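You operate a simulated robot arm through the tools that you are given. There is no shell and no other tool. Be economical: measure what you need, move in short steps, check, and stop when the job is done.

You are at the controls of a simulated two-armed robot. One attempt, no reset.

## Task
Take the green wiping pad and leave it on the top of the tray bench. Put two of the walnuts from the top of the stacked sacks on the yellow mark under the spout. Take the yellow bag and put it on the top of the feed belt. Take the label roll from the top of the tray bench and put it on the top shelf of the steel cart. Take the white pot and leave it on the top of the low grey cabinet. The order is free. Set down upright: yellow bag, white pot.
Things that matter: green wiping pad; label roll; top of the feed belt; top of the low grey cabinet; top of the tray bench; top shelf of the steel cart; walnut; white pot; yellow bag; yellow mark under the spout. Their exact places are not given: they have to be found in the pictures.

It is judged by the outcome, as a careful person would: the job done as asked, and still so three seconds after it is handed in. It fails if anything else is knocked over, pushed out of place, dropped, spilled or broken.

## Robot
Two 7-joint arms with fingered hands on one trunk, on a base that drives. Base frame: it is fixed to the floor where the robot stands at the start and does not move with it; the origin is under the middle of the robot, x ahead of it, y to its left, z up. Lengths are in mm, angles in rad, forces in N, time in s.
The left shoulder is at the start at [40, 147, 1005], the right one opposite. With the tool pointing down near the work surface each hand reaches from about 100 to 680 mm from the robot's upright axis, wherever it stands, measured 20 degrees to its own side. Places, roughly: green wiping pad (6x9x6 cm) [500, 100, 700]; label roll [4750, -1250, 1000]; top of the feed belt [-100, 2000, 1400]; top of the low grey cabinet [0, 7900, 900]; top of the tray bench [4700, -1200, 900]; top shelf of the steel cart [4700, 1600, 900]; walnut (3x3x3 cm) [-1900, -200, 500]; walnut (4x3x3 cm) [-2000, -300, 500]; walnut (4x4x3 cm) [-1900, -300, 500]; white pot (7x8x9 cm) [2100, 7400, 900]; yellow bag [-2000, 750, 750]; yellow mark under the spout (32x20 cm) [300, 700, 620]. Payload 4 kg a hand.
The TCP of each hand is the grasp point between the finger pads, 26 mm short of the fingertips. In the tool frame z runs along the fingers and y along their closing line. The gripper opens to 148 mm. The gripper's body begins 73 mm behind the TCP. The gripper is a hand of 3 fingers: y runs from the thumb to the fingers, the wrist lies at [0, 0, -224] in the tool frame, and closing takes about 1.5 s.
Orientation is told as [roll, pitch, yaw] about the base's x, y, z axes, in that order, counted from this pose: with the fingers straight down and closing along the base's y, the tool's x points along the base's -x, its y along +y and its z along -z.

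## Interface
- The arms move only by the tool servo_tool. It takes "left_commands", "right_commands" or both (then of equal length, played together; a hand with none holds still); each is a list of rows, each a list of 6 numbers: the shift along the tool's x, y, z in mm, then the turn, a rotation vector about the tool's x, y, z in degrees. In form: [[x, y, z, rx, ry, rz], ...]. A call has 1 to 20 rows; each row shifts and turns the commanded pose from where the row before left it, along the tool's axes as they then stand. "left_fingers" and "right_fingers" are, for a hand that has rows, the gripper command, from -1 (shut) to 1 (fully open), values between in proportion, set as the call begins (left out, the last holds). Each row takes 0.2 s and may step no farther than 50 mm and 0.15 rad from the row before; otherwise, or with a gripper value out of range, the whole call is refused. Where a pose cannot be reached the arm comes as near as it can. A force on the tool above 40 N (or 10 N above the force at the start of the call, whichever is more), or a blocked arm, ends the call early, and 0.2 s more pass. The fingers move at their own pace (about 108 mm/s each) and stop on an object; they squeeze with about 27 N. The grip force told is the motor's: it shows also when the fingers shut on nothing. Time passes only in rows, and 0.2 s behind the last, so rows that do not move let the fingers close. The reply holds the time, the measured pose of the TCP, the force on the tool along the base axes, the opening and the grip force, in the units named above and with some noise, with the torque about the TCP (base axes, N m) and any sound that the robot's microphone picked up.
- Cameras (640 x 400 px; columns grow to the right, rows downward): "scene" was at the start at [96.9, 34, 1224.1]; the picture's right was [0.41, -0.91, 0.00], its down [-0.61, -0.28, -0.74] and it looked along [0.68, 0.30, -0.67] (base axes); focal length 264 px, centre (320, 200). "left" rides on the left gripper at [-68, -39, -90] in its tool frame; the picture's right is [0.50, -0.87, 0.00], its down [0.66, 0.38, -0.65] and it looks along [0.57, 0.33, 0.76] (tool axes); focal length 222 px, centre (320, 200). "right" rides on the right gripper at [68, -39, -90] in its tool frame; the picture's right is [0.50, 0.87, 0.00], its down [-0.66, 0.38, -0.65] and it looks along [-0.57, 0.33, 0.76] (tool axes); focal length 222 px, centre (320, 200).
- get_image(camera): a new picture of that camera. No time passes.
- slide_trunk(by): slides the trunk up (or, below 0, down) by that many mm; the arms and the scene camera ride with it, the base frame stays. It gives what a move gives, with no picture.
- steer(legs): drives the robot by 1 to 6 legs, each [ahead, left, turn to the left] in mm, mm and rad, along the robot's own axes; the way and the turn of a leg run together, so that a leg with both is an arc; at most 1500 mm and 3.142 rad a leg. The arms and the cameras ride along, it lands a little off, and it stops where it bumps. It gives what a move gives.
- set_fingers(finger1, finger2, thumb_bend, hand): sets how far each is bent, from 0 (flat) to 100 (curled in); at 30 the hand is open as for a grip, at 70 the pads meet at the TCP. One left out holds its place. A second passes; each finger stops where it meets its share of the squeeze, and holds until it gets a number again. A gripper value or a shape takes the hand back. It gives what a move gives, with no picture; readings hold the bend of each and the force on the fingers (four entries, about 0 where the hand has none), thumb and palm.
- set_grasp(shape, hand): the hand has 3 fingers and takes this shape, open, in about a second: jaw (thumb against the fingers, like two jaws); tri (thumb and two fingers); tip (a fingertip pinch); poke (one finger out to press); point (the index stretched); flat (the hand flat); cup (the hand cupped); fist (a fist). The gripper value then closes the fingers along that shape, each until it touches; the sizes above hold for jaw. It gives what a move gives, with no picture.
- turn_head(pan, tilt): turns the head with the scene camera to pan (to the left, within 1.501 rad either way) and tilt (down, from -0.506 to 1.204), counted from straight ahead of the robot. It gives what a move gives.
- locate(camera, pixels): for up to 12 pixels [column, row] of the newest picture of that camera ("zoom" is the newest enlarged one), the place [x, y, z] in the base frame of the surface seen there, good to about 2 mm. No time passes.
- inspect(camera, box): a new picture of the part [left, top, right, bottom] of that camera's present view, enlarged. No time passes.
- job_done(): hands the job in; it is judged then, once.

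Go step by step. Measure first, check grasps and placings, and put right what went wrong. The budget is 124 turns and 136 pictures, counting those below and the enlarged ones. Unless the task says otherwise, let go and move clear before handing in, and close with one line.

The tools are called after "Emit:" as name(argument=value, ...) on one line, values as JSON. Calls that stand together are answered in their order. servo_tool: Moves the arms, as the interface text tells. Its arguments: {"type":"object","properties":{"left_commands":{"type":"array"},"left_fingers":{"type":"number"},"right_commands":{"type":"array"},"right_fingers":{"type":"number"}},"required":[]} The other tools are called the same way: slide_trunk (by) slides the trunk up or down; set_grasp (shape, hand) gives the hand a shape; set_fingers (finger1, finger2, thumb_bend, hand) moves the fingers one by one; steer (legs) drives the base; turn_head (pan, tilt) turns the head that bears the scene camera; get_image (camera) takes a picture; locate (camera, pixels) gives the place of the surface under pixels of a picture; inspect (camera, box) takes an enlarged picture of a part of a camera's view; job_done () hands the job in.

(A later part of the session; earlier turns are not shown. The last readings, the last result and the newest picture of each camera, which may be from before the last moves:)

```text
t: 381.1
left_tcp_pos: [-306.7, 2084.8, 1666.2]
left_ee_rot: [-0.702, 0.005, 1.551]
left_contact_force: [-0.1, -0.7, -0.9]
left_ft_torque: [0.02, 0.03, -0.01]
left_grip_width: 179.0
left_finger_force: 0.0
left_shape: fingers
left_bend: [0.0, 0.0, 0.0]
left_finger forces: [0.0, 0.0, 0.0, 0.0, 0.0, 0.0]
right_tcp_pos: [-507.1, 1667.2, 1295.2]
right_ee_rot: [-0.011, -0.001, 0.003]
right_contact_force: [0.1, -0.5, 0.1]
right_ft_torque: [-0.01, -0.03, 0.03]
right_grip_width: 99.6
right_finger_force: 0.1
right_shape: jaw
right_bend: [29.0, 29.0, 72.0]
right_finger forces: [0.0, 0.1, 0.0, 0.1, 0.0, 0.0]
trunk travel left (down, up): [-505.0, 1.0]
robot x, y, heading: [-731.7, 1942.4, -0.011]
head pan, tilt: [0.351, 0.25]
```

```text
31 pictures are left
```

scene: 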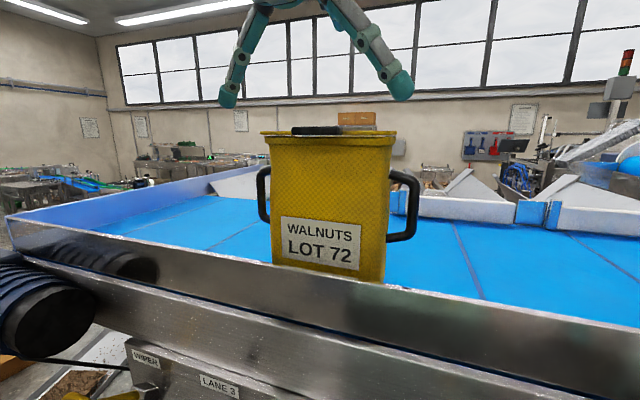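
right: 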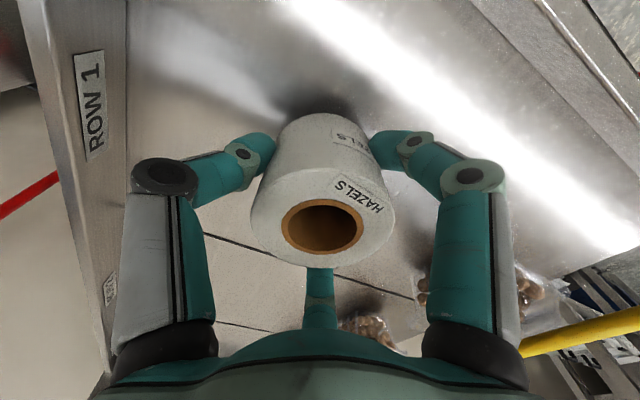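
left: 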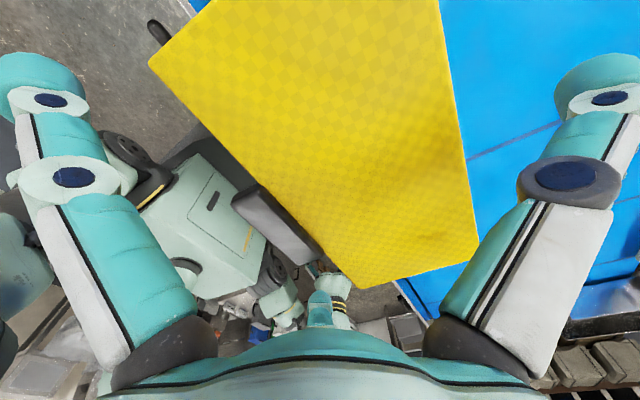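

The hand is clear and the bag stands upright. I'll back off, straighten the left hand, lower the trunk and drive south to the sacks with walnuts.

Emit:
steer(legs=[[-350, 0, 0]])

Emit:
servo_tool(left_commands=[[0, 20, 30, -8, 0, 0], [0, 20, 30, -8, 0, 0], [0, 10, 40, -8, 0, 0], [0, 5, 40, -8, 0, 0], [0, 0, 40, -8, 0, 0], [0, 0, 45, 0, 0, 8], [0, 0, 45, 0, 0, 8], [0, 0, 45, 0, 0, 8], [0, 0, 40, 0, 0, 8], [0, 0, 0, 0, 0, 8], [0, 0, 0, 0, 0, 8], [0, 0, 0, 0, 0, 8], [0, 0, 0, 0, 0, 8], [0, 0, 0, 0, 0, 8], [0, 0, 0, 0, 0, 8], [0, 0, 0, 0, 0, 8], [0, 0, 0, 0, 0, 1]], left_fingers=0)

Emit:
slide_trunk(by=-330)

Emit:
steer(legs=[[0, 0, -1.56], [1100, 0, 0], [1100, 0, 0], [0, 0, -1.57]])

Emit:
turn_head(pan=0.0, tilt=0.6)

Emit:
get_image(camera="scene")

```text
t: 383.4
left_tcp_pos: [-654.1, 2090.1, 1666.2]
left_ee_rot: [-0.695, 0.002, 1.552]
left_contact_force: [0.1, 0.4, 0.4]
left_ft_torque: [0.02, 0.0, 0.01]
left_grip_width: 179.2
left_finger_force: 0.0
left_shape: fingers
left_bend: [0.0, 0.0, 0.0]
left_finger forces: [0.0, 0.0, 0.1, 0.0, 0.0, 0.0]
right_tcp_pos: [-856.7, 1672.0, 1293.8]
right_ee_rot: [-0.013, 0.003, 0.003]
right_contact_force: [0.4, 0.3, -0.2]
right_ft_torque: [-0.01, 0.02, 0.01]
right_grip_width: 99.9
right_finger_force: 0.1
right_shape: jaw
right_bend: [29.0, 29.0, 72.0]
right_finger forces: [0.0, 0.1, 0.1, 0.1, 0.1, 0.0]
trunk travel left (down, up): [-505.0, 1.0]
robot x, y, heading: [-1086.7, 1948.0, -0.011]
head pan, tilt: [0.351, 0.25]
```

```text
t: 387.0
left_tcp_pos: [-636.5, 2089.2, 1298.4]
left_ee_rot: [-0.005, -0.001, -0.005]
left_contact_force: [-0.5, -0.1, 0.2]
left_ft_torque: [0.0, -0.03, -0.03]
left_grip_width: 74.7
left_finger_force: 0.0
left_shape: jaw
left_bend: [36.0, 36.0, 70.0]
left_finger forces: [0.0, 0.1, 0.1, 0.0, 0.1, 0.1]
right_tcp_pos: [-858.9, 1670.5, 1296.4]
right_ee_rot: [-0.011, -0.002, 0.001]
right_contact_force: [-1.0, 0.1, 0.2]
right_ft_torque: [-0.01, -0.02, -0.04]
right_grip_width: 99.8
right_finger_force: 0.1
right_shape: jaw
right_bend: [29.0, 29.0, 72.0]
right_finger forces: [0.0, 0.0, 0.1, 0.0, 0.0, 0.0]
trunk travel left (down, up): [-505.0, 1.0]
robot x, y, heading: [-1083.6, 1949.3, -0.017]
head pan, tilt: [0.351, 0.25]
```

```text
t: 390.2
left_tcp_pos: [-636.4, 2089.0, 970.7]
left_ee_rot: [-0.004, 0.0, 0.001]
left_contact_force: [0.3, -0.8, 0.4]
left_ft_torque: [0.05, 0.0, -0.01]
left_grip_width: 74.4
left_finger_force: 0.0
left_shape: jaw
left_bend: [36.0, 36.0, 70.0]
left_finger forces: [0.1, 0.0, 0.1, 0.0, 0.0, 0.0]
right_tcp_pos: [-859.7, 1671.9, 966.4]
right_ee_rot: [-0.015, -0.001, 0.001]
right_contact_force: [0.4, 0.3, 0.1]
right_ft_torque: [0.0, 0.0, 0.02]
right_grip_width: 99.6
right_finger_force: 0.0
right_shape: jaw
right_bend: [29.0, 29.0, 72.0]
right_finger forces: [0.0, 0.0, 0.0, 0.0, 0.1, 0.1]
trunk travel left (down, up): [-175.0, 331.0]
robot x, y, heading: [-1087.2, 1950.6, -0.017]
head pan, tilt: [0.351, 0.25]
```

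```text
t: 408.7
left_tcp_pos: [-1556.1, -384.4, 969.9]
left_ee_rot: [-0.003, 0.0, -3.133]
left_contact_force: [0.6, 0.3, -0.2]
left_ft_torque: [-0.01, 0.05, 0.01]
left_grip_width: 74.4
left_finger_force: 0.0
left_shape: jaw
left_bend: [36.0, 36.0, 70.0]
left_finger forces: [0.0, 0.1, 0.0, 0.1, 0.0, 0.0]
right_tcp_pos: [-1340.7, 34.9, 965.8]
right_ee_rot: [-0.011, -0.001, -3.129]
right_contact_force: [1.0, 0.5, 0.2]
right_ft_torque: [-0.01, 0.01, 0.04]
right_grip_width: 99.8
right_finger_force: 0.0
right_shape: jaw
right_bend: [29.0, 29.0, 72.0]
right_finger forces: [0.0, 0.0, 0.0, 0.0, 0.1, 0.1]
trunk travel left (down, up): [-175.0, 331.0]
robot x, y, heading: [-1108.5, -237.8, 3.138]
head pan, tilt: [0.351, 0.25]
```

```text
t: 409.5
left_tcp_pos: [-1555.8, -383.5, 970.8]
left_ee_rot: [-0.003, 0.0, -3.131]
left_contact_force: [0.3, -0.6, -0.3]
left_ft_torque: [0.03, -0.01, 0.01]
left_grip_width: 74.7
left_finger_force: 0.1
left_shape: jaw
left_bend: [36.0, 36.0, 70.0]
left_finger forces: [0.0, 0.1, 0.0, 0.0, 0.1, 0.0]
right_tcp_pos: [-1339.3, 36.0, 965.5]
right_ee_rot: [-0.013, -0.002, -3.127]
right_contact_force: [0.0, 0.6, 0.2]
right_ft_torque: [0.0, 0.0, 0.0]
right_grip_width: 99.7
right_finger_force: 0.0
right_shape: jaw
right_bend: [29.0, 29.0, 72.0]
right_finger forces: [0.0, 0.1, 0.1, 0.1, 0.0, 0.0]
trunk travel left (down, up): [-175.0, 331.0]
robot x, y, heading: [-1107.9, -239.1, 3.142]
head pan, tilt: [0.0, 0.6]
```

```text
30 pictures are left
```

scene: 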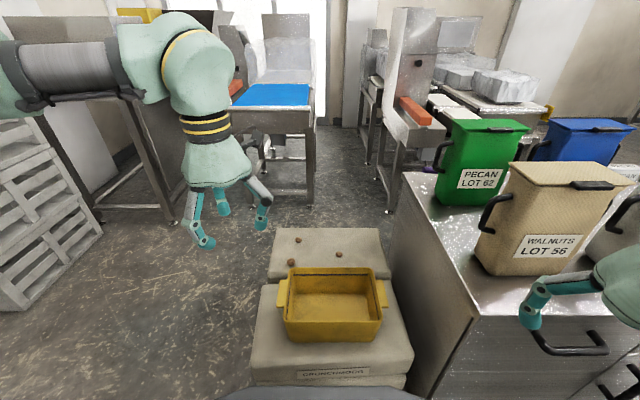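

Three walnuts lie on the sack at (298,238), (290,261) and (338,254), behind a yellow tray. I'll zoom in and locate them.

Emit:
inspect(camera="scene", box=[250, 210, 410, 310])

Emit:
locate(camera="scene", pixels=[[298, 239], [291, 261], [339, 254], [320, 240], [360, 240], [290, 270], [378, 275], [340, 320], [285, 300], [300, 350], [410, 340], [398, 200]])

```text
4.00 times, centred on (330, 260) of scene
```

zoom: 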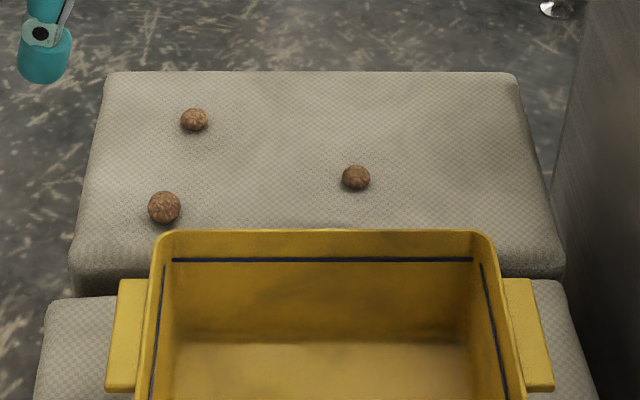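

```text
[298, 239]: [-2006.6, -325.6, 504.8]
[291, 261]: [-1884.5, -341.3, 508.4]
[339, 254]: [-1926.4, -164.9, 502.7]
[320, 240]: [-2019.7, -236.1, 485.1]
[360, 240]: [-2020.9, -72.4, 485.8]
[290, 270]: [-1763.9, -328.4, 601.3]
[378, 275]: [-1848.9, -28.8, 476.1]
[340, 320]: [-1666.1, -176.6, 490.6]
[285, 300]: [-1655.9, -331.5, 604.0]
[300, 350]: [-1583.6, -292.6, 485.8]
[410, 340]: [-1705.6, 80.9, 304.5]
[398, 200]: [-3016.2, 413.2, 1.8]
```

Sack top is z≈486; walnuts are at B(−1884,−341), C(−1926,−165) and A(−2006,−326). I'll take B with the left hand and C with the right, extending both arms here first so the elbows stay clear of the bench bags.

Emit:
servo_tool(left_commands=[[-16, -4.3, 0, 0, 0, 0], [-16, -4.3, 0, 0, 0, 0], [-16, -4.3, 0, 0, 0, 0], [-16, -4.3, 0, 0, 0, 0], [-16, -4.3, 0, 0, 0, 0], [-16, -4.3, 0, 0, 0, 0], [-16, -4.3, 0, 0, 0, 0], [-16, -4.3, 0, 0, 0, 0], [-16, -4.3, 0, 0, 0, 0], [-16, -4.3, 0, 0, 0, 0]], right_commands=[[-40, 20, 0, 0, 0, 0], [-40, 20, 0, 0, 0, 0], [-40, 20, 0, 0, 0, 0], [-40, 20, 0, 0, 0, 0], [-40, 20, 0, 0, 0, 0], [-40, 20, 0, 0, 0, 0], [-40, 20, 0, 0, 0, 0], [-40, 20, 0, 0, 0, 0], [-40, 20, 0, 0, 0, 0], [-40, 20, 0, 0, 0, 0]], left_fingers=0, right_fingers=0)

Emit:
slide_trunk(by=-174)

Emit:
turn_head(pan=0, tilt=0.8)

Emit:
get_image(camera="scene")

```text
t: 411.7
left_tcp_pos: [-1717.5, -345.1, 968.8]
left_ee_rot: [-0.006, 0.003, -3.129]
left_contact_force: [-0.7, -1.2, 0.3]
left_ft_torque: [0.02, -0.02, 0.01]
left_grip_width: 74.4
left_finger_force: 0.0
left_shape: jaw
left_bend: [36.0, 36.0, 70.0]
left_finger forces: [0.0, 0.1, 0.1, 0.0, 0.0, 0.0]
right_tcp_pos: [-1738.3, -172.6, 962.6]
right_ee_rot: [-0.014, 0.0, -3.125]
right_contact_force: [-0.9, -0.4, 0.4]
right_ft_torque: [0.0, -0.05, 0.01]
right_grip_width: 74.6
right_finger_force: 0.0
right_shape: jaw
right_bend: [36.0, 36.0, 70.0]
right_finger forces: [0.0, 0.1, 0.1, 0.0, 0.1, 0.1]
trunk travel left (down, up): [-175.0, 331.0]
robot x, y, heading: [-1107.6, -237.4, 3.136]
head pan, tilt: [0.0, 0.6]
```

```text
t: 413.7
left_tcp_pos: [-1717.0, -343.5, 795.1]
left_ee_rot: [-0.004, -0.001, -3.131]
left_contact_force: [-0.3, 0.4, 0.0]
left_ft_torque: [-0.02, -0.03, -0.01]
left_grip_width: 74.7
left_finger_force: 0.0
left_shape: jaw
left_bend: [36.0, 36.0, 70.0]
left_finger forces: [0.1, 0.0, 0.0, 0.0, 0.1, 0.0]
right_tcp_pos: [-1736.5, -170.2, 789.5]
right_ee_rot: [-0.012, -0.002, -3.128]
right_contact_force: [0.5, -0.2, 0.3]
right_ft_torque: [-0.03, -0.02, 0.0]
right_grip_width: 74.5
right_finger_force: 0.1
right_shape: jaw
right_bend: [36.0, 36.0, 70.0]
right_finger forces: [0.0, 0.0, 0.0, 0.0, 0.0, 0.0]
trunk travel left (down, up): [-1.0, 505.0]
robot x, y, heading: [-1109.1, -237.9, 3.14]
head pan, tilt: [0.0, 0.6]
```

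```text
t: 414.4
left_tcp_pos: [-1716.2, -343.4, 796.3]
left_ee_rot: [-0.003, 0.0, -3.131]
left_contact_force: [0.4, -0.1, -0.2]
left_ft_torque: [-0.01, 0.0, 0.01]
left_grip_width: 74.4
left_finger_force: 0.1
left_shape: jaw
left_bend: [36.0, 36.0, 70.0]
left_finger forces: [0.0, 0.0, 0.0, 0.0, 0.1, 0.1]
right_tcp_pos: [-1737.0, -169.4, 791.1]
right_ee_rot: [-0.013, 0.0, -3.127]
right_contact_force: [0.4, -0.1, -0.4]
right_ft_torque: [0.01, 0.01, -0.01]
right_grip_width: 74.4
right_finger_force: 0.1
right_shape: jaw
right_bend: [36.0, 36.0, 70.0]
right_finger forces: [0.1, 0.0, 0.0, 0.0, 0.1, 0.1]
trunk travel left (down, up): [-1.0, 505.0]
robot x, y, heading: [-1109.0, -238.7, 3.145]
head pan, tilt: [0.0, 0.799]
```

```text
28 pictures are left
```

scene: 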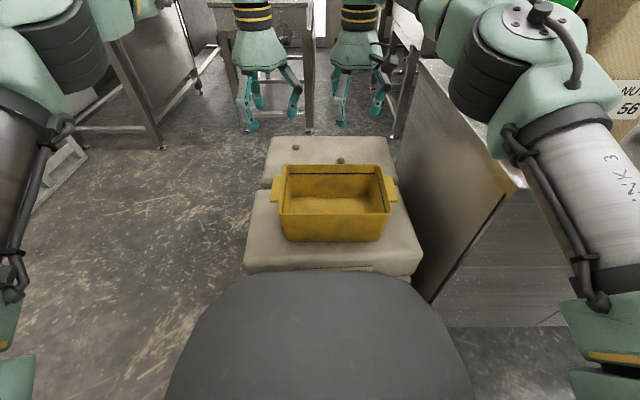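

My right elbow at (500,70) is close to the bench and the LOT 56 bag. I'll measure those along with the sack front before moving in.

Emit:
locate(camera="scene", pixels=[[545, 90], [470, 60], [500, 120], [460, 95], [600, 80], [520, 180], [440, 90], [590, 40], [330, 268], [410, 272], [250, 268], [330, 255]])

```text
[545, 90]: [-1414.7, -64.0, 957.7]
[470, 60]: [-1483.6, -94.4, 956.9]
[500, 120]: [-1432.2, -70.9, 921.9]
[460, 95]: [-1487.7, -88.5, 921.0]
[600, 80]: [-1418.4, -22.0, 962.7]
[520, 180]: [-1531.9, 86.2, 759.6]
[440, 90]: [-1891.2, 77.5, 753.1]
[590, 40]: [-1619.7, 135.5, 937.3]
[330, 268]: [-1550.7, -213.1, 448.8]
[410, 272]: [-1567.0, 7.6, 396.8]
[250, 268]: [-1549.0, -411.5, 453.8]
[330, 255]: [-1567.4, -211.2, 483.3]
```

The elbow passes about 90 mm from the bench edge (y≈86), which is fine. Sack front is x≈−1549, so I'll advance 143 mm and shift 40 mm south.

Emit:
steer(legs=[[143, 40, 0]])

Emit:
servo_tool(left_commands=[[-8, -18, 30, 0, 0, 0], [-8, -18, 30, 0, 0, 0], [-8, -6, 30, 0, 0, 0], [0, 0, 0, 0, 0, 0]], right_commands=[[-15, -15, 30, 0, 0, 0], [-15, -15, 30, 0, 0, 0], [-15, -10, 30, 0, 0, 0], [0, 0, 0, 0, 0, 0]])

Emit:
get_image(camera="left")

Emit:
get_image(camera="right")

```text
t: 415.8
left_tcp_pos: [-1859.4, -383.9, 794.6]
left_ee_rot: [-0.003, 0.003, -3.129]
left_contact_force: [-0.1, -0.1, -0.2]
left_ft_torque: [-0.01, -0.03, -0.03]
left_grip_width: 74.5
left_finger_force: 0.0
left_shape: jaw
left_bend: [36.0, 36.0, 70.0]
left_finger forces: [0.0, 0.1, 0.0, 0.0, 0.0, 0.1]
right_tcp_pos: [-1880.1, -212.1, 790.1]
right_ee_rot: [-0.013, 0.0, -3.127]
right_contact_force: [-0.7, -0.4, 0.0]
right_ft_torque: [-0.03, -0.02, -0.02]
right_grip_width: 74.3
right_finger_force: 0.1
right_shape: jaw
right_bend: [36.0, 36.0, 70.0]
right_finger forces: [0.1, 0.0, 0.1, 0.0, 0.0, 0.0]
trunk travel left (down, up): [-1.0, 505.0]
robot x, y, heading: [-1252.8, -277.5, 3.145]
head pan, tilt: [0.0, 0.799]
```

```text
t: 416.8
left_tcp_pos: [-1882.8, -342.1, 705.6]
left_ee_rot: [-0.004, 0.0, -3.129]
left_contact_force: [-0.2, -0.1, 0.9]
left_ft_torque: [-0.02, -0.01, -0.01]
left_grip_width: 74.7
left_finger_force: 0.1
left_shape: jaw
left_bend: [36.0, 36.0, 70.0]
left_finger forces: [0.0, 0.1, 0.0, 0.0, 0.1, 0.0]
right_tcp_pos: [-1922.6, -167.7, 702.7]
right_ee_rot: [-0.014, -0.004, -3.125]
right_contact_force: [-1.0, 0.2, -0.4]
right_ft_torque: [-0.01, 0.0, 0.05]
right_grip_width: 74.4
right_finger_force: 0.1
right_shape: jaw
right_bend: [36.0, 36.0, 70.0]
right_finger forces: [0.1, 0.0, 0.0, 0.0, 0.0, 0.0]
right hand out of reach, approached as far as the arm can: row 3
trunk travel left (down, up): [-1.0, 505.0]
robot x, y, heading: [-1252.6, -280.4, 3.142]
head pan, tilt: [0.0, 0.799]
```

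```text
27 pictures are left
```

left: 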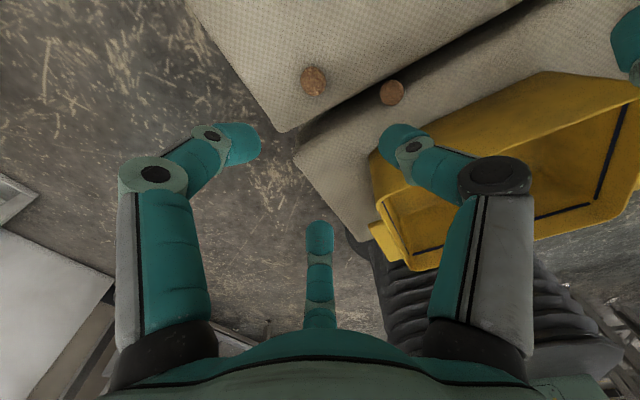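

```text
26 pictures are left
```

right: 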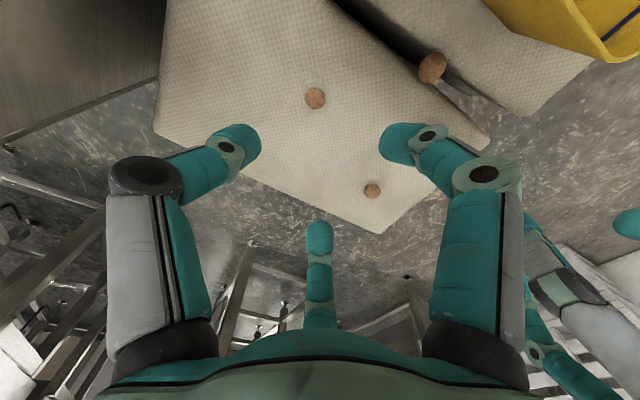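

Both hands are above the sacks. I'll locate the walnuts from both wrist cameras.

Emit:
locate(camera="left", pixels=[[312, 80], [392, 92], [300, 90], [325, 70], [350, 110], [330, 130], [380, 150]])

Emit:
locate(camera="right", pixels=[[315, 98], [432, 68], [372, 190], [305, 98], [326, 98], [421, 68], [443, 68], [300, 60]])

```text
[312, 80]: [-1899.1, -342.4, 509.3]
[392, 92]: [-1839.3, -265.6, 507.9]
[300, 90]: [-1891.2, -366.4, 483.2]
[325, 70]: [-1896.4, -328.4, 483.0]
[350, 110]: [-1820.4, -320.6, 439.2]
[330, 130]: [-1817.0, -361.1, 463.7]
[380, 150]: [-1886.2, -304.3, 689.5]
```

```text
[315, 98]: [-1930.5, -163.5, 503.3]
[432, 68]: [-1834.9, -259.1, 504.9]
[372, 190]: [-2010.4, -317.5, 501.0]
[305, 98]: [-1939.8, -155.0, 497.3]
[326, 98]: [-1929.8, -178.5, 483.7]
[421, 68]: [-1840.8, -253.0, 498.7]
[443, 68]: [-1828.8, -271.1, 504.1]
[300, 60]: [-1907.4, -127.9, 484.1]
```

The targets are B≈(−1891,−342) and C≈(−1930,−165), sack z≈483. I'll descend both hands to just above the sack, tilting the right one 10° for reach.

Emit:
servo_tool(left_commands=[[-4, 0, 20, 0, 0, 0], [-4, 0, 20, 0, 0, 0], [0, 0, 35, 0, 0, 0], [0, 0, 35, 0, 0, 0], [0, 0, 35, 0, 0, 0], [0, 0, 30, 0, 0, 0], [0, 0, 14, 0, 0, 0], [0, 0, 0, 0, 0, 0]], right_commands=[[0, 0, 0, 0, -5, 0], [0, -2, 0, 0, -5, 0], [4, 0, 38, 0, 0, 0], [4, 0, 38, 0, 0, 0], [4, 0, 38, 0, 0, 0], [4, 0, 38, 0, 0, 0], [3, 0, 29, 0, 0, 0], [0, 0, 0, 0, 0, 0]])

Emit:
get_image(camera="left")

Emit:
get_image(camera="right")

```text
t: 418.6
left_tcp_pos: [-1890.7, -341.8, 517.3]
left_ee_rot: [-0.004, 0.0, -3.131]
left_contact_force: [-0.2, -0.8, 0.1]
left_ft_torque: [0.01, -0.03, -0.02]
left_grip_width: 74.5
left_finger_force: 0.0
left_shape: jaw
left_bend: [36.0, 36.0, 70.0]
left_finger forces: [0.0, 0.0, 0.1, 0.0, 0.0, 0.0]
right_tcp_pos: [-1935.6, -164.1, 521.7]
right_ee_rot: [-0.014, -0.176, -3.123]
right_contact_force: [0.6, 0.1, -0.2]
right_ft_torque: [0.03, 0.01, 0.0]
right_grip_width: 74.6
right_finger_force: 0.0
right_shape: jaw
right_bend: [36.0, 36.0, 70.0]
right_finger forces: [0.0, 0.1, 0.0, 0.0, 0.0, 0.0]
trunk travel left (down, up): [-1.0, 505.0]
robot x, y, heading: [-1249.6, -278.0, 3.141]
head pan, tilt: [0.0, 0.799]
```

```text
25 pictures are left
```

left: 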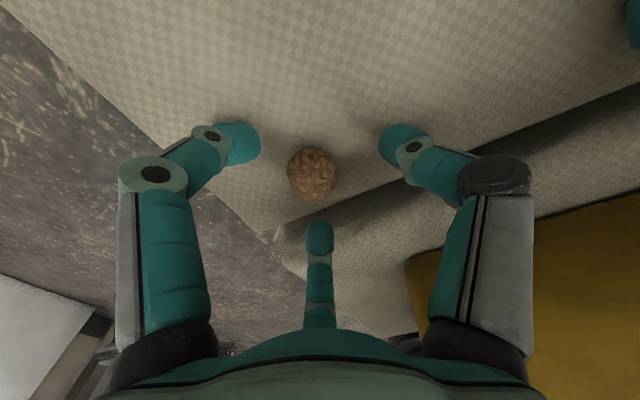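

```text
24 pictures are left
```

right: 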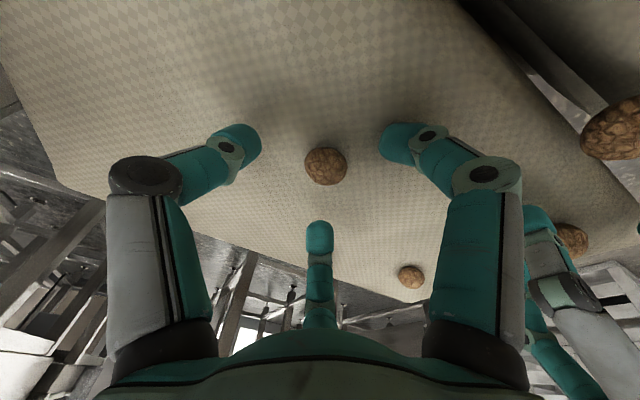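

Both walnuts are between the fingers, slightly off centre. I'll locate them to refine.

Emit:
locate(camera="left", pixels=[[313, 174], [290, 174], [336, 174], [313, 152], [313, 196]])

Emit:
locate(camera="right", pixels=[[326, 166], [307, 166], [345, 166], [326, 149], [326, 184]])

```text
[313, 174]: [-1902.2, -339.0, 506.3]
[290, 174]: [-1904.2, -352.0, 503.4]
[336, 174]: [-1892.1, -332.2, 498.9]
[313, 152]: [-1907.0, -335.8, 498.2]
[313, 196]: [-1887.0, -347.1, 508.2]
```

```text
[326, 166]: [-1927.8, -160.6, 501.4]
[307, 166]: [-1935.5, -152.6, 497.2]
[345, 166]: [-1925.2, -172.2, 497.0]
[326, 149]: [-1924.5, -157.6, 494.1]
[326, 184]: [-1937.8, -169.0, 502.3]
```

Both are within a few millimetres. I'll fine-adjust, lower to the tips' clearance and close both hands.

Emit:
servo_tool(left_commands=[[-3, 0, 4, 0, 0, 0], [0, 0, 0, 0, 0, 0], [0, 0, 0, 0, 0, 0]], right_commands=[[7, -1, 6, 0, 0, 0], [0, 0, 3, 0, 0, 0], [0, 0, 0, 0, 0, 0]])

Emit:
servo_tool(left_commands=[[0, 0, 0, 0, 0, 0], [0, 0, 0, 0, 0, 0], [0, 0, 0, 0, 0, 0], [0, 0, 0, 0, 0, 0], [0, 0, 0, 0, 0, 0], [0, 0, 0, 0, 0, 0]], right_commands=[[0, 0, 0, 0, 0, 0], [0, 0, 0, 0, 0, 0], [0, 0, 0, 0, 0, 0], [0, 0, 0, 0, 0, 0], [0, 0, 0, 0, 0, 0], [0, 0, 0, 0, 0, 0]], left_fingers=-1, right_fingers=-1)

Emit:
get_image(camera="left")

Emit:
get_image(camera="right")

```text
t: 419.4
left_tcp_pos: [-1893.1, -342.5, 515.3]
left_ee_rot: [-0.005, -0.003, -3.128]
left_contact_force: [-0.5, 0.3, -0.6]
left_ft_torque: [0.02, 0.01, 0.0]
left_grip_width: 74.5
left_finger_force: 0.0
left_shape: jaw
left_bend: [36.0, 36.0, 70.0]
left_finger forces: [0.0, 0.0, 0.1, 0.0, 0.0, 0.0]
right_tcp_pos: [-1929.6, -165.3, 514.0]
right_ee_rot: [-0.012, -0.183, -3.122]
right_contact_force: [3.9, -2.5, 23.4]
right_ft_torque: [-0.46, -0.91, 0.01]
right_grip_width: 73.7
right_finger_force: 0.0
right_shape: jaw
right_bend: [81.0, 36.0, 70.0]
right_finger forces: [23.4, 0.0, 0.1, 0.0, 0.0, 0.0]
trunk travel left (down, up): [-1.0, 505.0]
robot x, y, heading: [-1253.3, -283.3, 3.14]
head pan, tilt: [0.0, 0.799]
```

```text
t: 420.8
left_tcp_pos: [-1893.5, -341.8, 515.8]
left_ee_rot: [-0.004, -0.002, -3.13]
left_contact_force: [1.9, -0.1, 8.1]
left_ft_torque: [-0.01, -0.09, -0.01]
left_grip_width: 27.3
left_finger_force: 26.9
left_shape: jaw
left_bend: [75.0, 75.0, 70.0]
left_finger forces: [23.4, 25.3, 0.0, 0.0, 23.8, 0.1]
right_tcp_pos: [-1928.1, -162.5, 513.2]
right_ee_rot: [-0.014, -0.179, -3.126]
right_contact_force: [0.6, 0.2, 10.0]
right_ft_torque: [-0.04, -0.13, 0.03]
right_grip_width: 21.6
right_finger_force: 26.9
right_shape: jaw
right_bend: [81.0, 75.0, 72.0]
right_finger forces: [27.1, 21.8, 0.0, 0.0, 24.6, 0.0]
trunk travel left (down, up): [-1.0, 505.0]
robot x, y, heading: [-1253.2, -277.5, 3.141]
head pan, tilt: [0.0, 0.799]
```

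```text
23 pictures are left
```

left: 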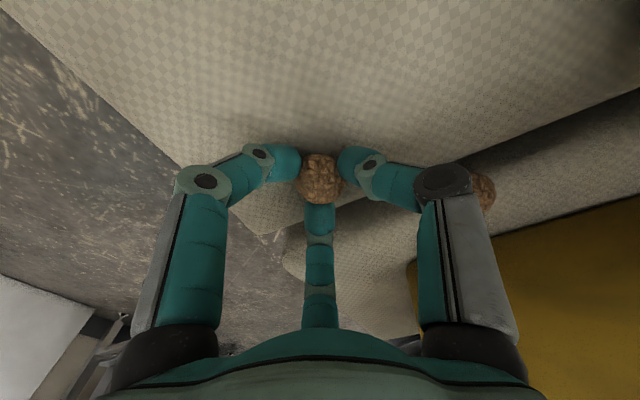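

```text
22 pictures are left
```

right: 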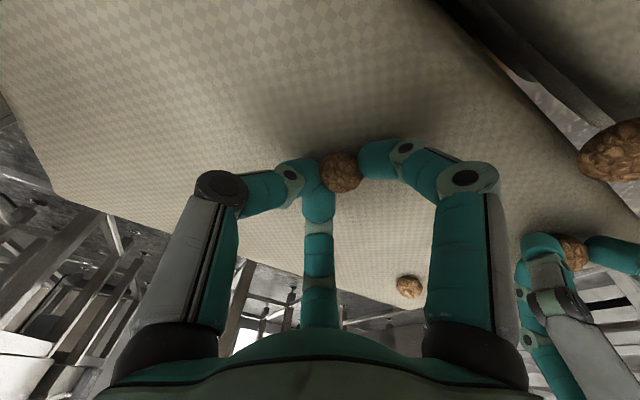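

Both walnuts are gripped (27 and 22 mm, all fingers loaded). I'll lift both straight up and check.

Emit:
servo_tool(left_commands=[[0, 0, -15, 0, 0, 0], [0, 0, -35, 0, 0, 0], [0, 0, -40, 0, 0, 0], [0, 0, -40, 0, 0, 0], [0, 0, -40, 0, 0, 0], [0, 0, -40, 0, 0, 0], [0, 0, 0, 0, 0, 0]], right_commands=[[-2, 0, -15, 0, 0, 0], [-6, 0, -35, 0, 0, 0], [-6, 0, -40, 0, 0, 0], [-3, 0, -40, 0, 0, 0], [0, 0, -40, 0, 0, 0], [10, 0, -40, 0, 0, 0], [0, 0, 0, 0, 0, 0]])

Emit:
get_image(camera="right")

Emit:
get_image(camera="left")

```text
t: 422.4
left_tcp_pos: [-1892.9, -344.0, 723.5]
left_ee_rot: [-0.003, 0.003, -3.129]
left_contact_force: [0.2, 0.0, 0.2]
left_ft_torque: [0.0, -0.01, -0.02]
left_grip_width: 27.2
left_finger_force: 26.5
left_shape: jaw
left_bend: [75.0, 75.0, 70.0]
left_finger forces: [22.6, 22.5, 0.1, 0.1, 21.2, 0.0]
right_tcp_pos: [-1900.5, -166.3, 717.8]
right_ee_rot: [-0.015, -0.175, -3.123]
right_contact_force: [-0.1, 0.4, -0.4]
right_ft_torque: [0.0, 0.01, 0.0]
right_grip_width: 20.8
right_finger_force: 26.9
right_shape: jaw
right_bend: [80.0, 74.0, 72.0]
right_finger forces: [21.8, 22.8, 0.0, 0.1, 22.2, 0.0]
trunk travel left (down, up): [-1.0, 505.0]
robot x, y, heading: [-1256.2, -278.8, 3.146]
head pan, tilt: [0.0, 0.799]
```

```text
21 pictures are left
```

right: 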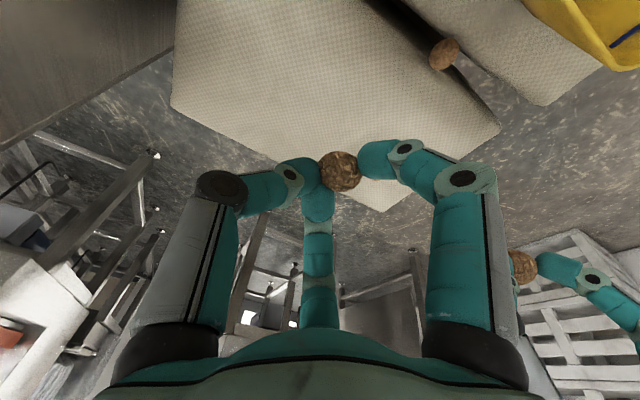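

```text
20 pictures are left
```

left: 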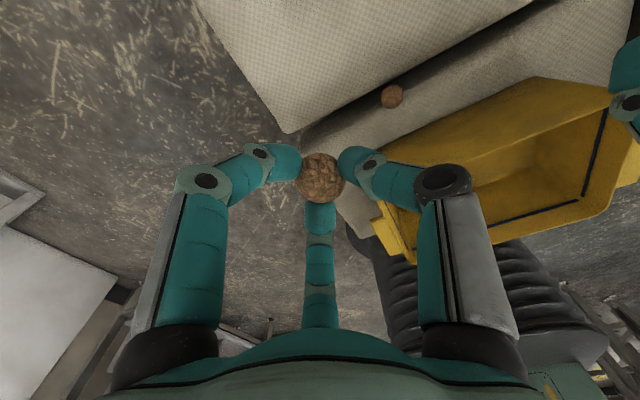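

Both are held. I'll back away, retract and level the hands, raise the trunk and drive toward the yellow-mark table to look.

Emit:
steer(legs=[[-400, 0, 0]])

Emit:
servo_tool(left_commands=[[40, 0, -20, 0, 0, 0], [40, 0, -20, 0, 0, 0], [40, 0, 0, 0, 0, 0], [40, 0, 0, 0, 0, 0], [40, 0, 0, 0, 0, 0], [30, 0, 0, 0, 0, 0], [0, 0, 0, 0, 0, 0]], right_commands=[[40, 0, -20, 0, 5, 0], [40, 0, -20, 0, 5, 0], [40, 0, 0, 0, 0, 0], [40, 0, 0, 0, 0, 0], [40, 0, 0, 0, 0, 0], [30, 0, 0, 0, 0, 0], [0, 0, 0, 0, 0, 0]])

Emit:
slide_trunk(by=174)

Emit:
steer(legs=[[0, 0, -2.29], [680, 0, 0], [0, 0, -0.4]])

Emit:
turn_head(pan=0.3, tilt=0.6)

Emit:
get_image(camera="scene")

```text
t: 424.9
left_tcp_pos: [-1492.5, -343.9, 725.0]
left_ee_rot: [-0.003, -0.001, -3.127]
left_contact_force: [0.0, 0.3, -0.4]
left_ft_torque: [0.02, 0.03, 0.02]
left_grip_width: 27.2
left_finger_force: 27.2
left_shape: jaw
left_bend: [75.0, 75.0, 70.0]
left_finger forces: [22.5, 22.5, 0.1, 0.0, 21.3, 0.0]
right_tcp_pos: [-1500.3, -167.4, 718.8]
right_ee_rot: [-0.015, -0.177, -3.121]
right_contact_force: [-0.1, -0.5, -0.2]
right_ft_torque: [0.0, 0.03, 0.01]
right_grip_width: 21.0
right_finger_force: 27.3
right_shape: jaw
right_bend: [80.0, 74.0, 72.0]
right_finger forces: [21.9, 22.8, 0.0, 0.0, 22.1, 0.0]
trunk travel left (down, up): [-1.0, 505.0]
robot x, y, heading: [-852.4, -281.3, -3.143]
head pan, tilt: [0.0, 0.799]
```

```text
t: 426.5
left_tcp_pos: [-1263.1, -342.0, 764.5]
left_ee_rot: [-0.005, -0.001, -3.128]
left_contact_force: [0.5, -0.3, -0.1]
left_ft_torque: [0.0, 0.01, -0.01]
left_grip_width: 27.0
left_finger_force: 27.2
left_shape: jaw
left_bend: [75.0, 75.0, 70.0]
left_finger forces: [22.5, 22.4, 0.0, 0.1, 21.1, 0.1]
right_tcp_pos: [-1265.2, -161.6, 747.3]
right_ee_rot: [-0.012, -0.001, -3.125]
right_contact_force: [0.3, -0.2, 0.2]
right_ft_torque: [0.02, 0.03, 0.01]
right_grip_width: 20.5
right_finger_force: 26.8
right_shape: jaw
right_bend: [80.0, 74.0, 72.0]
right_finger forces: [21.6, 0.0, 0.0, 0.0, 0.0, 0.0]
trunk travel left (down, up): [-1.0, 505.0]
robot x, y, heading: [-855.7, -281.6, -3.142]
head pan, tilt: [0.0, 0.799]
```

```text
t: 428.4
left_tcp_pos: [-1264.1, -341.8, 936.4]
left_ee_rot: [-0.003, 0.001, -3.128]
left_contact_force: [-0.1, 0.2, -0.1]
left_ft_torque: [0.03, -0.03, 0.01]
left_grip_width: 27.0
left_finger_force: 26.7
left_shape: jaw
left_bend: [75.0, 75.0, 70.0]
left_finger forces: [22.5, 22.3, 0.1, 0.0, 21.1, 0.0]
right_tcp_pos: [-1265.7, -162.9, 920.4]
right_ee_rot: [-0.014, 0.001, -3.124]
right_contact_force: [0.2, -0.7, -0.9]
right_ft_torque: [0.03, 0.0, 0.03]
right_grip_width: 20.6
right_finger_force: 26.7
right_shape: jaw
right_bend: [80.0, 74.0, 72.0]
right_finger forces: [21.5, 0.0, 0.0, 0.1, 0.0, 0.0]
trunk travel left (down, up): [-175.0, 331.0]
robot x, y, heading: [-852.0, -279.3, -3.144]
head pan, tilt: [0.0, 0.799]
```

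```text
t: 438.8
left_tcp_pos: [-49.0, 444.3, 937.2]
left_ee_rot: [-0.003, 0.0, 0.442]
left_contact_force: [-0.1, 0.8, 0.0]
left_ft_torque: [-0.04, 0.01, -0.03]
left_grip_width: 27.2
left_finger_force: 27.0
left_shape: jaw
left_bend: [75.0, 75.0, 70.0]
left_finger forces: [22.5, 21.9, 0.1, 0.1, 21.1, 0.1]
right_tcp_pos: [29.9, 282.2, 921.9]
right_ee_rot: [-0.011, -0.001, 0.448]
right_contact_force: [0.6, -0.8, -0.3]
right_ft_torque: [0.01, -0.01, -0.01]
right_grip_width: 20.4
right_finger_force: 26.8
right_shape: jaw
right_bend: [80.0, 74.0, 72.0]
right_finger forces: [21.2, 0.1, 0.0, 0.1, 0.0, 0.1]
trunk travel left (down, up): [-175.0, 331.0]
robot x, y, heading: [-393.7, 214.4, 0.426]
head pan, tilt: [0.0, 0.799]
```

```text
t: 439.6
left_tcp_pos: [-48.5, 443.3, 937.0]
left_ee_rot: [-0.002, 0.001, 0.444]
left_contact_force: [0.2, 0.2, 0.0]
left_ft_torque: [-0.01, -0.02, 0.01]
left_grip_width: 27.0
left_finger_force: 27.2
left_shape: jaw
left_bend: [75.0, 75.0, 70.0]
left_finger forces: [22.5, 21.9, 0.1, 0.0, 21.0, 0.1]
right_tcp_pos: [30.7, 281.0, 920.3]
right_ee_rot: [-0.012, -0.002, 0.446]
right_contact_force: [0.8, -0.3, -0.2]
right_ft_torque: [-0.04, 0.0, 0.01]
right_grip_width: 20.3
right_finger_force: 27.2
right_shape: jaw
right_bend: [80.0, 74.0, 72.0]
right_finger forces: [21.2, 0.1, 0.0, 0.0, 0.0, 0.1]
trunk travel left (down, up): [-175.0, 331.0]
robot x, y, heading: [-395.1, 217.3, 0.43]
head pan, tilt: [0.3, 0.6]
```

```text
19 pictures are left
```

scene: 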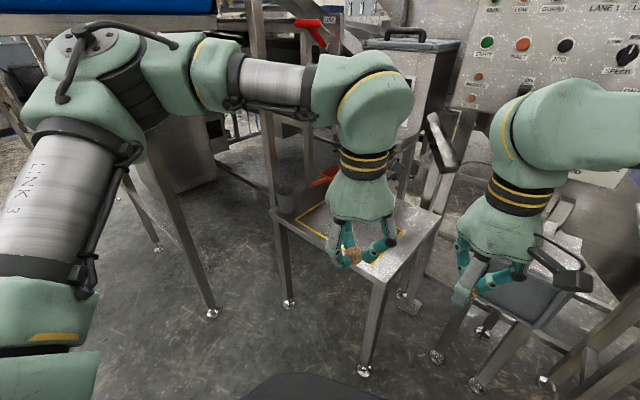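

The right hand's readings changed to one loaded finger, so I'll check that it still holds its walnut, and zoom in on the mark table.

Emit:
get_image(camera="right")

Emit:
inspect(camera="scene", box=[240, 120, 480, 320])

Emit:
locate(camera="scene", pixels=[[280, 225], [360, 285], [440, 215], [300, 215], [370, 262], [403, 205], [330, 240], [283, 200], [325, 178], [350, 255], [472, 293]])

```text
18 pictures are left
```

right: 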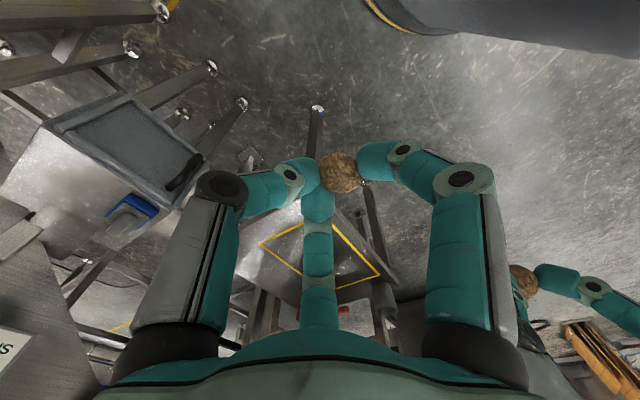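

```text
2.00 times, centred on (360, 220) of scene
```

zoom: 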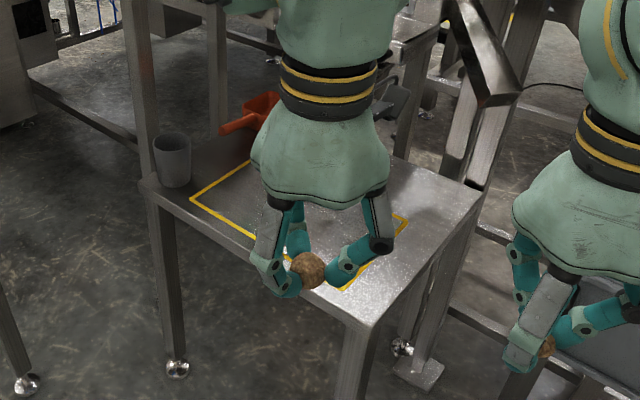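

```text
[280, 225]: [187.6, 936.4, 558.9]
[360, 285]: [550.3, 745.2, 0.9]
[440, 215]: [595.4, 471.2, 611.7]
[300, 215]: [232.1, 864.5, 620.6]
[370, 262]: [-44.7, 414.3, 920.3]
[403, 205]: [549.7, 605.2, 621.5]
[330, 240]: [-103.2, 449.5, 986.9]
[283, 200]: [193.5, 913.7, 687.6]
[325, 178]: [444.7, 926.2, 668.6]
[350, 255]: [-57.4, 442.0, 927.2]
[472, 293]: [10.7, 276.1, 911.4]
```

Both walnuts are held; the mark spans x≈195–414, y≈529–856 at z 621. I'll locate the nearby posts and the spout before driving in.

Emit:
locate(camera="scene", pixels=[[200, 270], [170, 190], [265, 130], [270, 170], [440, 145], [430, 190], [455, 190], [405, 150], [420, 170], [100, 25], [365, 370], [212, 312]])

```text
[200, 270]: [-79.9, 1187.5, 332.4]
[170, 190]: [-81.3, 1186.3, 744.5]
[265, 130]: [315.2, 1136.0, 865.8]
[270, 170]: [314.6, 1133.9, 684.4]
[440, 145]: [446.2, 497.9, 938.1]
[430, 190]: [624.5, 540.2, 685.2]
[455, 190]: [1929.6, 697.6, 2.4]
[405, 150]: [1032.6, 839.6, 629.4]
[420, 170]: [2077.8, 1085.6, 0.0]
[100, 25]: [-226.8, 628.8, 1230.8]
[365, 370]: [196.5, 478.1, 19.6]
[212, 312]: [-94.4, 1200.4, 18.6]
```

The route is clear (belt leg at y≈1187, spout plate at (446,498)). I'll move to (−230,560) facing east and bring the left hand over the mark.

Emit:
steer(legs=[[0, 0, -0.43], [165, 343, 0]])

Emit:
servo_tool(left_commands=[[-28, 29, 0, 0, 0, 0], [-28, 29, 0, 0, 0, 0], [-28, 29, 0, 0, 0, 0], [-28, 29, 0, 0, 0, 0], [0, 0, 45, 0, 0, 0], [0, 0, 45, 0, 0, 0], [0, 0, 45, 0, 0, 0], [0, 0, 45, 0, 0, 0], [0, 0, 40, 0, 0, 0], [0, 0, 0, 0, 0, 0]])

Emit:
get_image(camera="scene")

```text
t: 443.3
left_tcp_pos: [181.6, 619.6, 937.3]
left_ee_rot: [-0.005, 0.0, 0.013]
left_contact_force: [0.6, 0.1, 0.1]
left_ft_torque: [-0.03, 0.01, -0.02]
left_grip_width: 27.0
left_finger_force: 26.6
left_shape: jaw
left_bend: [75.0, 75.0, 70.0]
left_finger forces: [22.5, 21.7, 0.0, 0.0, 21.1, 0.0]
right_tcp_pos: [183.0, 440.5, 920.5]
right_ee_rot: [-0.015, -0.004, 0.014]
right_contact_force: [0.2, 0.3, 0.1]
right_ft_torque: [-0.02, 0.01, 0.0]
right_grip_width: 20.6
right_finger_force: 26.8
right_shape: jaw
right_bend: [80.0, 74.0, 72.0]
right_finger forces: [21.2, 0.0, 0.0, 0.0, 0.0, 0.0]
trunk travel left (down, up): [-175.0, 331.0]
robot x, y, heading: [-233.4, 557.7, -0.002]
head pan, tilt: [0.3, 0.6]
```

```text
t: 445.1
left_tcp_pos: [294.0, 735.6, 773.1]
left_ee_rot: [-0.011, -0.012, 0.014]
left_contact_force: [-4.8, 2.8, 10.2]
left_ft_torque: [-0.39, -0.72, -0.03]
left_grip_width: 26.6
left_finger_force: 27.1
left_shape: jaw
left_bend: [75.0, 75.0, 70.0]
left_finger forces: [22.4, 21.9, 0.1, 0.0, 20.8, 10.9]
right_tcp_pos: [181.9, 442.7, 922.3]
right_ee_rot: [-0.013, -0.003, 0.016]
right_contact_force: [1.0, -0.2, -0.4]
right_ft_torque: [-0.01, 0.01, -0.05]
right_grip_width: 20.3
right_finger_force: 27.2
right_shape: jaw
right_bend: [80.0, 74.0, 72.0]
right_finger forces: [21.2, 0.1, 0.0, 0.0, 0.0, 0.0]
trunk travel left (down, up): [-175.0, 331.0]
robot x, y, heading: [-228.6, 557.7, -0.002]
head pan, tilt: [0.3, 0.6]
stopped in row 9 (left hand): the force on the tool passed its limit at 56 N (the readings are from after the stop); the commanded pose is now the measured one
```

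```text
16 pictures are left
```

scene: 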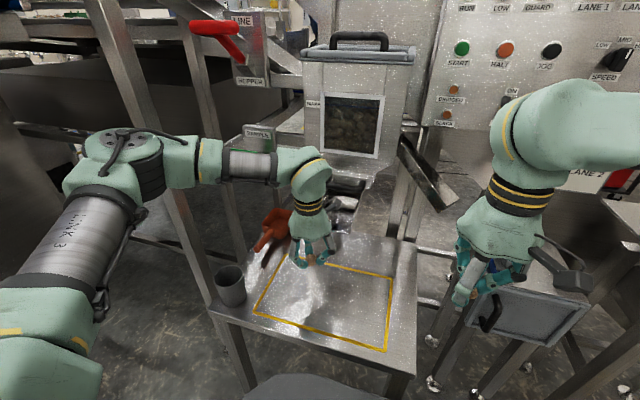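

The left palm touched something at z 773, likely the spout outlet near (345,195). I'll raise the hand 90 mm and zoom in.

Emit:
servo_tool(left_commands=[[0, 0, -20, 0, 0, 0], [0, 0, -35, 0, 0, 0], [0, 0, -35, 0, 0, 0], [40, 0, -20, 0, 0, 0], [40, 0, 0, 0, 0, 0], [40, 0, 0, 0, 0, 0], [40, 0, 0, 0, 0, 0], [0, 0, 0, 0, 0, 0]])

Emit:
inspect(camera="scene", box=[200, 130, 440, 360])

Emit:
locate(camera="zoom", pixels=[[320, 100], [280, 130], [360, 120], [250, 60], [300, 80], [340, 160], [260, 200], [400, 60], [320, 200], [420, 130]])

```text
t: 446.9
left_tcp_pos: [132.4, 736.1, 879.5]
left_ee_rot: [-0.008, -0.009, 0.015]
left_contact_force: [0.0, -0.2, -0.7]
left_ft_torque: [0.0, -0.03, 0.01]
left_grip_width: 26.9
left_finger_force: 27.1
left_shape: jaw
left_bend: [75.0, 75.0, 70.0]
left_finger forces: [22.4, 21.8, 0.1, 0.1, 20.7, 0.0]
right_tcp_pos: [184.5, 441.1, 921.5]
right_ee_rot: [-0.013, -0.002, 0.016]
right_contact_force: [0.6, -0.4, -0.4]
right_ft_torque: [-0.04, 0.01, 0.0]
right_grip_width: 20.4
right_finger_force: 27.1
right_shape: jaw
right_bend: [80.0, 74.0, 72.0]
right_finger forces: [21.4, 0.0, 0.0, 0.0, 0.0, 0.1]
trunk travel left (down, up): [-175.0, 331.0]
robot x, y, heading: [-230.2, 560.5, -0.004]
head pan, tilt: [0.3, 0.6]
```

```text
1.74 times, centred on (320, 245) of scene
```

zoom: 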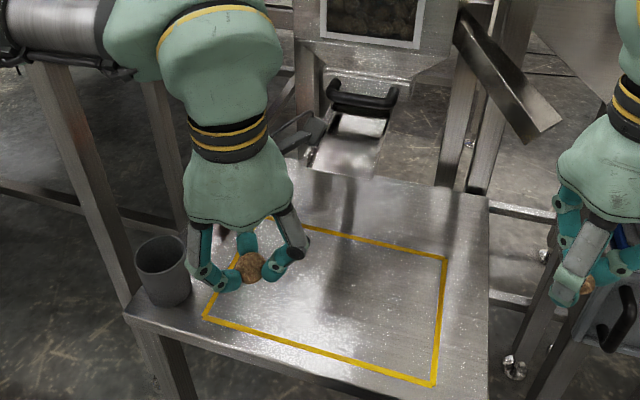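

```text
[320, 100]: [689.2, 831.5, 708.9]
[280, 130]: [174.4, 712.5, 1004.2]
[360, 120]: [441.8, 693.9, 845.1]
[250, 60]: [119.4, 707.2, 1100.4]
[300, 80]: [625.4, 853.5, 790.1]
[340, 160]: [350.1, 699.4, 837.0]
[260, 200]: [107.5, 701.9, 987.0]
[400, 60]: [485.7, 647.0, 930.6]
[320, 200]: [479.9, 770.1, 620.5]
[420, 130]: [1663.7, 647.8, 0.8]
```

The chute lip is at x≈340–440, y≈650–740, z≈840, and my wrist camera touched it; it looks undisturbed. I'll place the left walnut at (245,800), where hand and camera stay clear of it.

Emit:
servo_tool(left_commands=[[0, 32, 0, 0, 0, 0], [0, 32, 0, 0, 0, 0], [-38, 0, 0, 0, 0, 0], [-38, 0, 0, 0, 0, 0], [-37, 0, 0, 0, 0, 0], [0, 0, 40, 0, 0, 0], [0, 0, 40, 0, 0, 0], [0, 0, 40, 0, 0, 0], [0, 0, 40, 0, 0, 0], [0, 0, 40, 0, 0, 0], [0, 0, 12, 0, 0, 0], [0, 0, 0, 0, 0, 0]])

Emit:
inspect(camera="scene", box=[200, 130, 440, 360])

```text
t: 449.5
left_tcp_pos: [247.7, 798.4, 669.2]
left_ee_rot: [-0.01, -0.009, 0.013]
left_contact_force: [1.1, -0.4, 0.3]
left_ft_torque: [0.0, -0.02, 0.0]
left_grip_width: 26.3
left_finger_force: 26.8
left_shape: jaw
left_bend: [75.0, 75.0, 70.0]
left_finger forces: [22.2, 21.8, 0.0, 0.1, 20.6, 0.0]
right_tcp_pos: [183.4, 440.1, 920.4]
right_ee_rot: [-0.014, -0.002, 0.017]
right_contact_force: [-0.3, 1.0, -0.1]
right_ft_torque: [0.0, 0.01, -0.01]
right_grip_width: 20.5
right_finger_force: 26.9
right_shape: jaw
right_bend: [80.0, 74.0, 72.0]
right_finger forces: [21.2, 0.0, 0.0, 0.0, 0.1, 0.1]
trunk travel left (down, up): [-175.0, 331.0]
robot x, y, heading: [-231.1, 560.9, 0.001]
head pan, tilt: [0.3, 0.6]
```

```text
1.74 times, centred on (320, 245) of scene
```

zoom: 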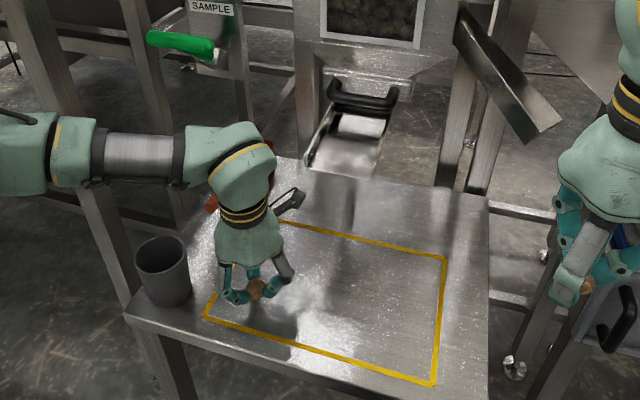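

The walnut is over the mark with everything clear. I'll lower until light contact.

Emit:
servo_tool(left_commands=[[0, 0, 8, 0, 0, 0], [0, 0, 4, 0, 0, 0], [0, 0, 2, 0, 0, 0], [0, 0, 1.5, 0, 0, 0], [0, 0, 1.5, 0, 0, 0], [0, 0, 0, 0, 0, 0]])

Emit:
get_image(camera="left")

```text
t: 450.9
left_tcp_pos: [246.9, 797.4, 652.0]
left_ee_rot: [-0.009, -0.009, 0.013]
left_contact_force: [0.6, 0.4, 5.8]
left_ft_torque: [-0.04, 0.06, -0.02]
left_grip_width: 26.5
left_finger_force: 26.3
left_shape: jaw
left_bend: [75.0, 75.0, 70.0]
left_finger forces: [23.2, 24.2, 0.0, 0.0, 22.4, 0.0]
right_tcp_pos: [183.6, 440.4, 920.0]
right_ee_rot: [-0.014, -0.002, 0.017]
right_contact_force: [-1.2, 0.0, 0.1]
right_ft_torque: [-0.04, -0.03, 0.0]
right_grip_width: 20.4
right_finger_force: 27.1
right_shape: jaw
right_bend: [80.0, 74.0, 72.0]
right_finger forces: [21.2, 0.0, 0.0, 0.0, 0.0, 0.0]
trunk travel left (down, up): [-175.0, 331.0]
robot x, y, heading: [-228.4, 555.0, -0.003]
head pan, tilt: [0.3, 0.6]
```

```text
13 pictures are left
```

left: 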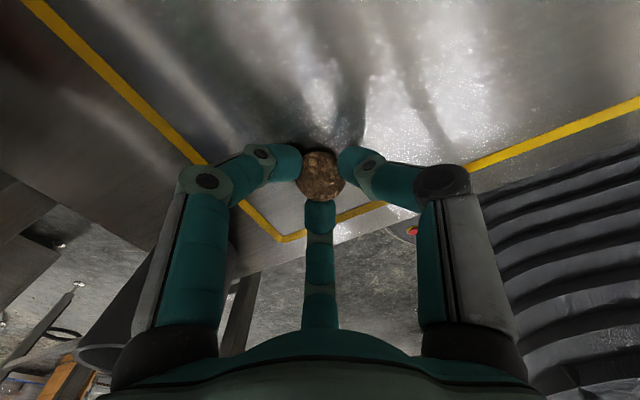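

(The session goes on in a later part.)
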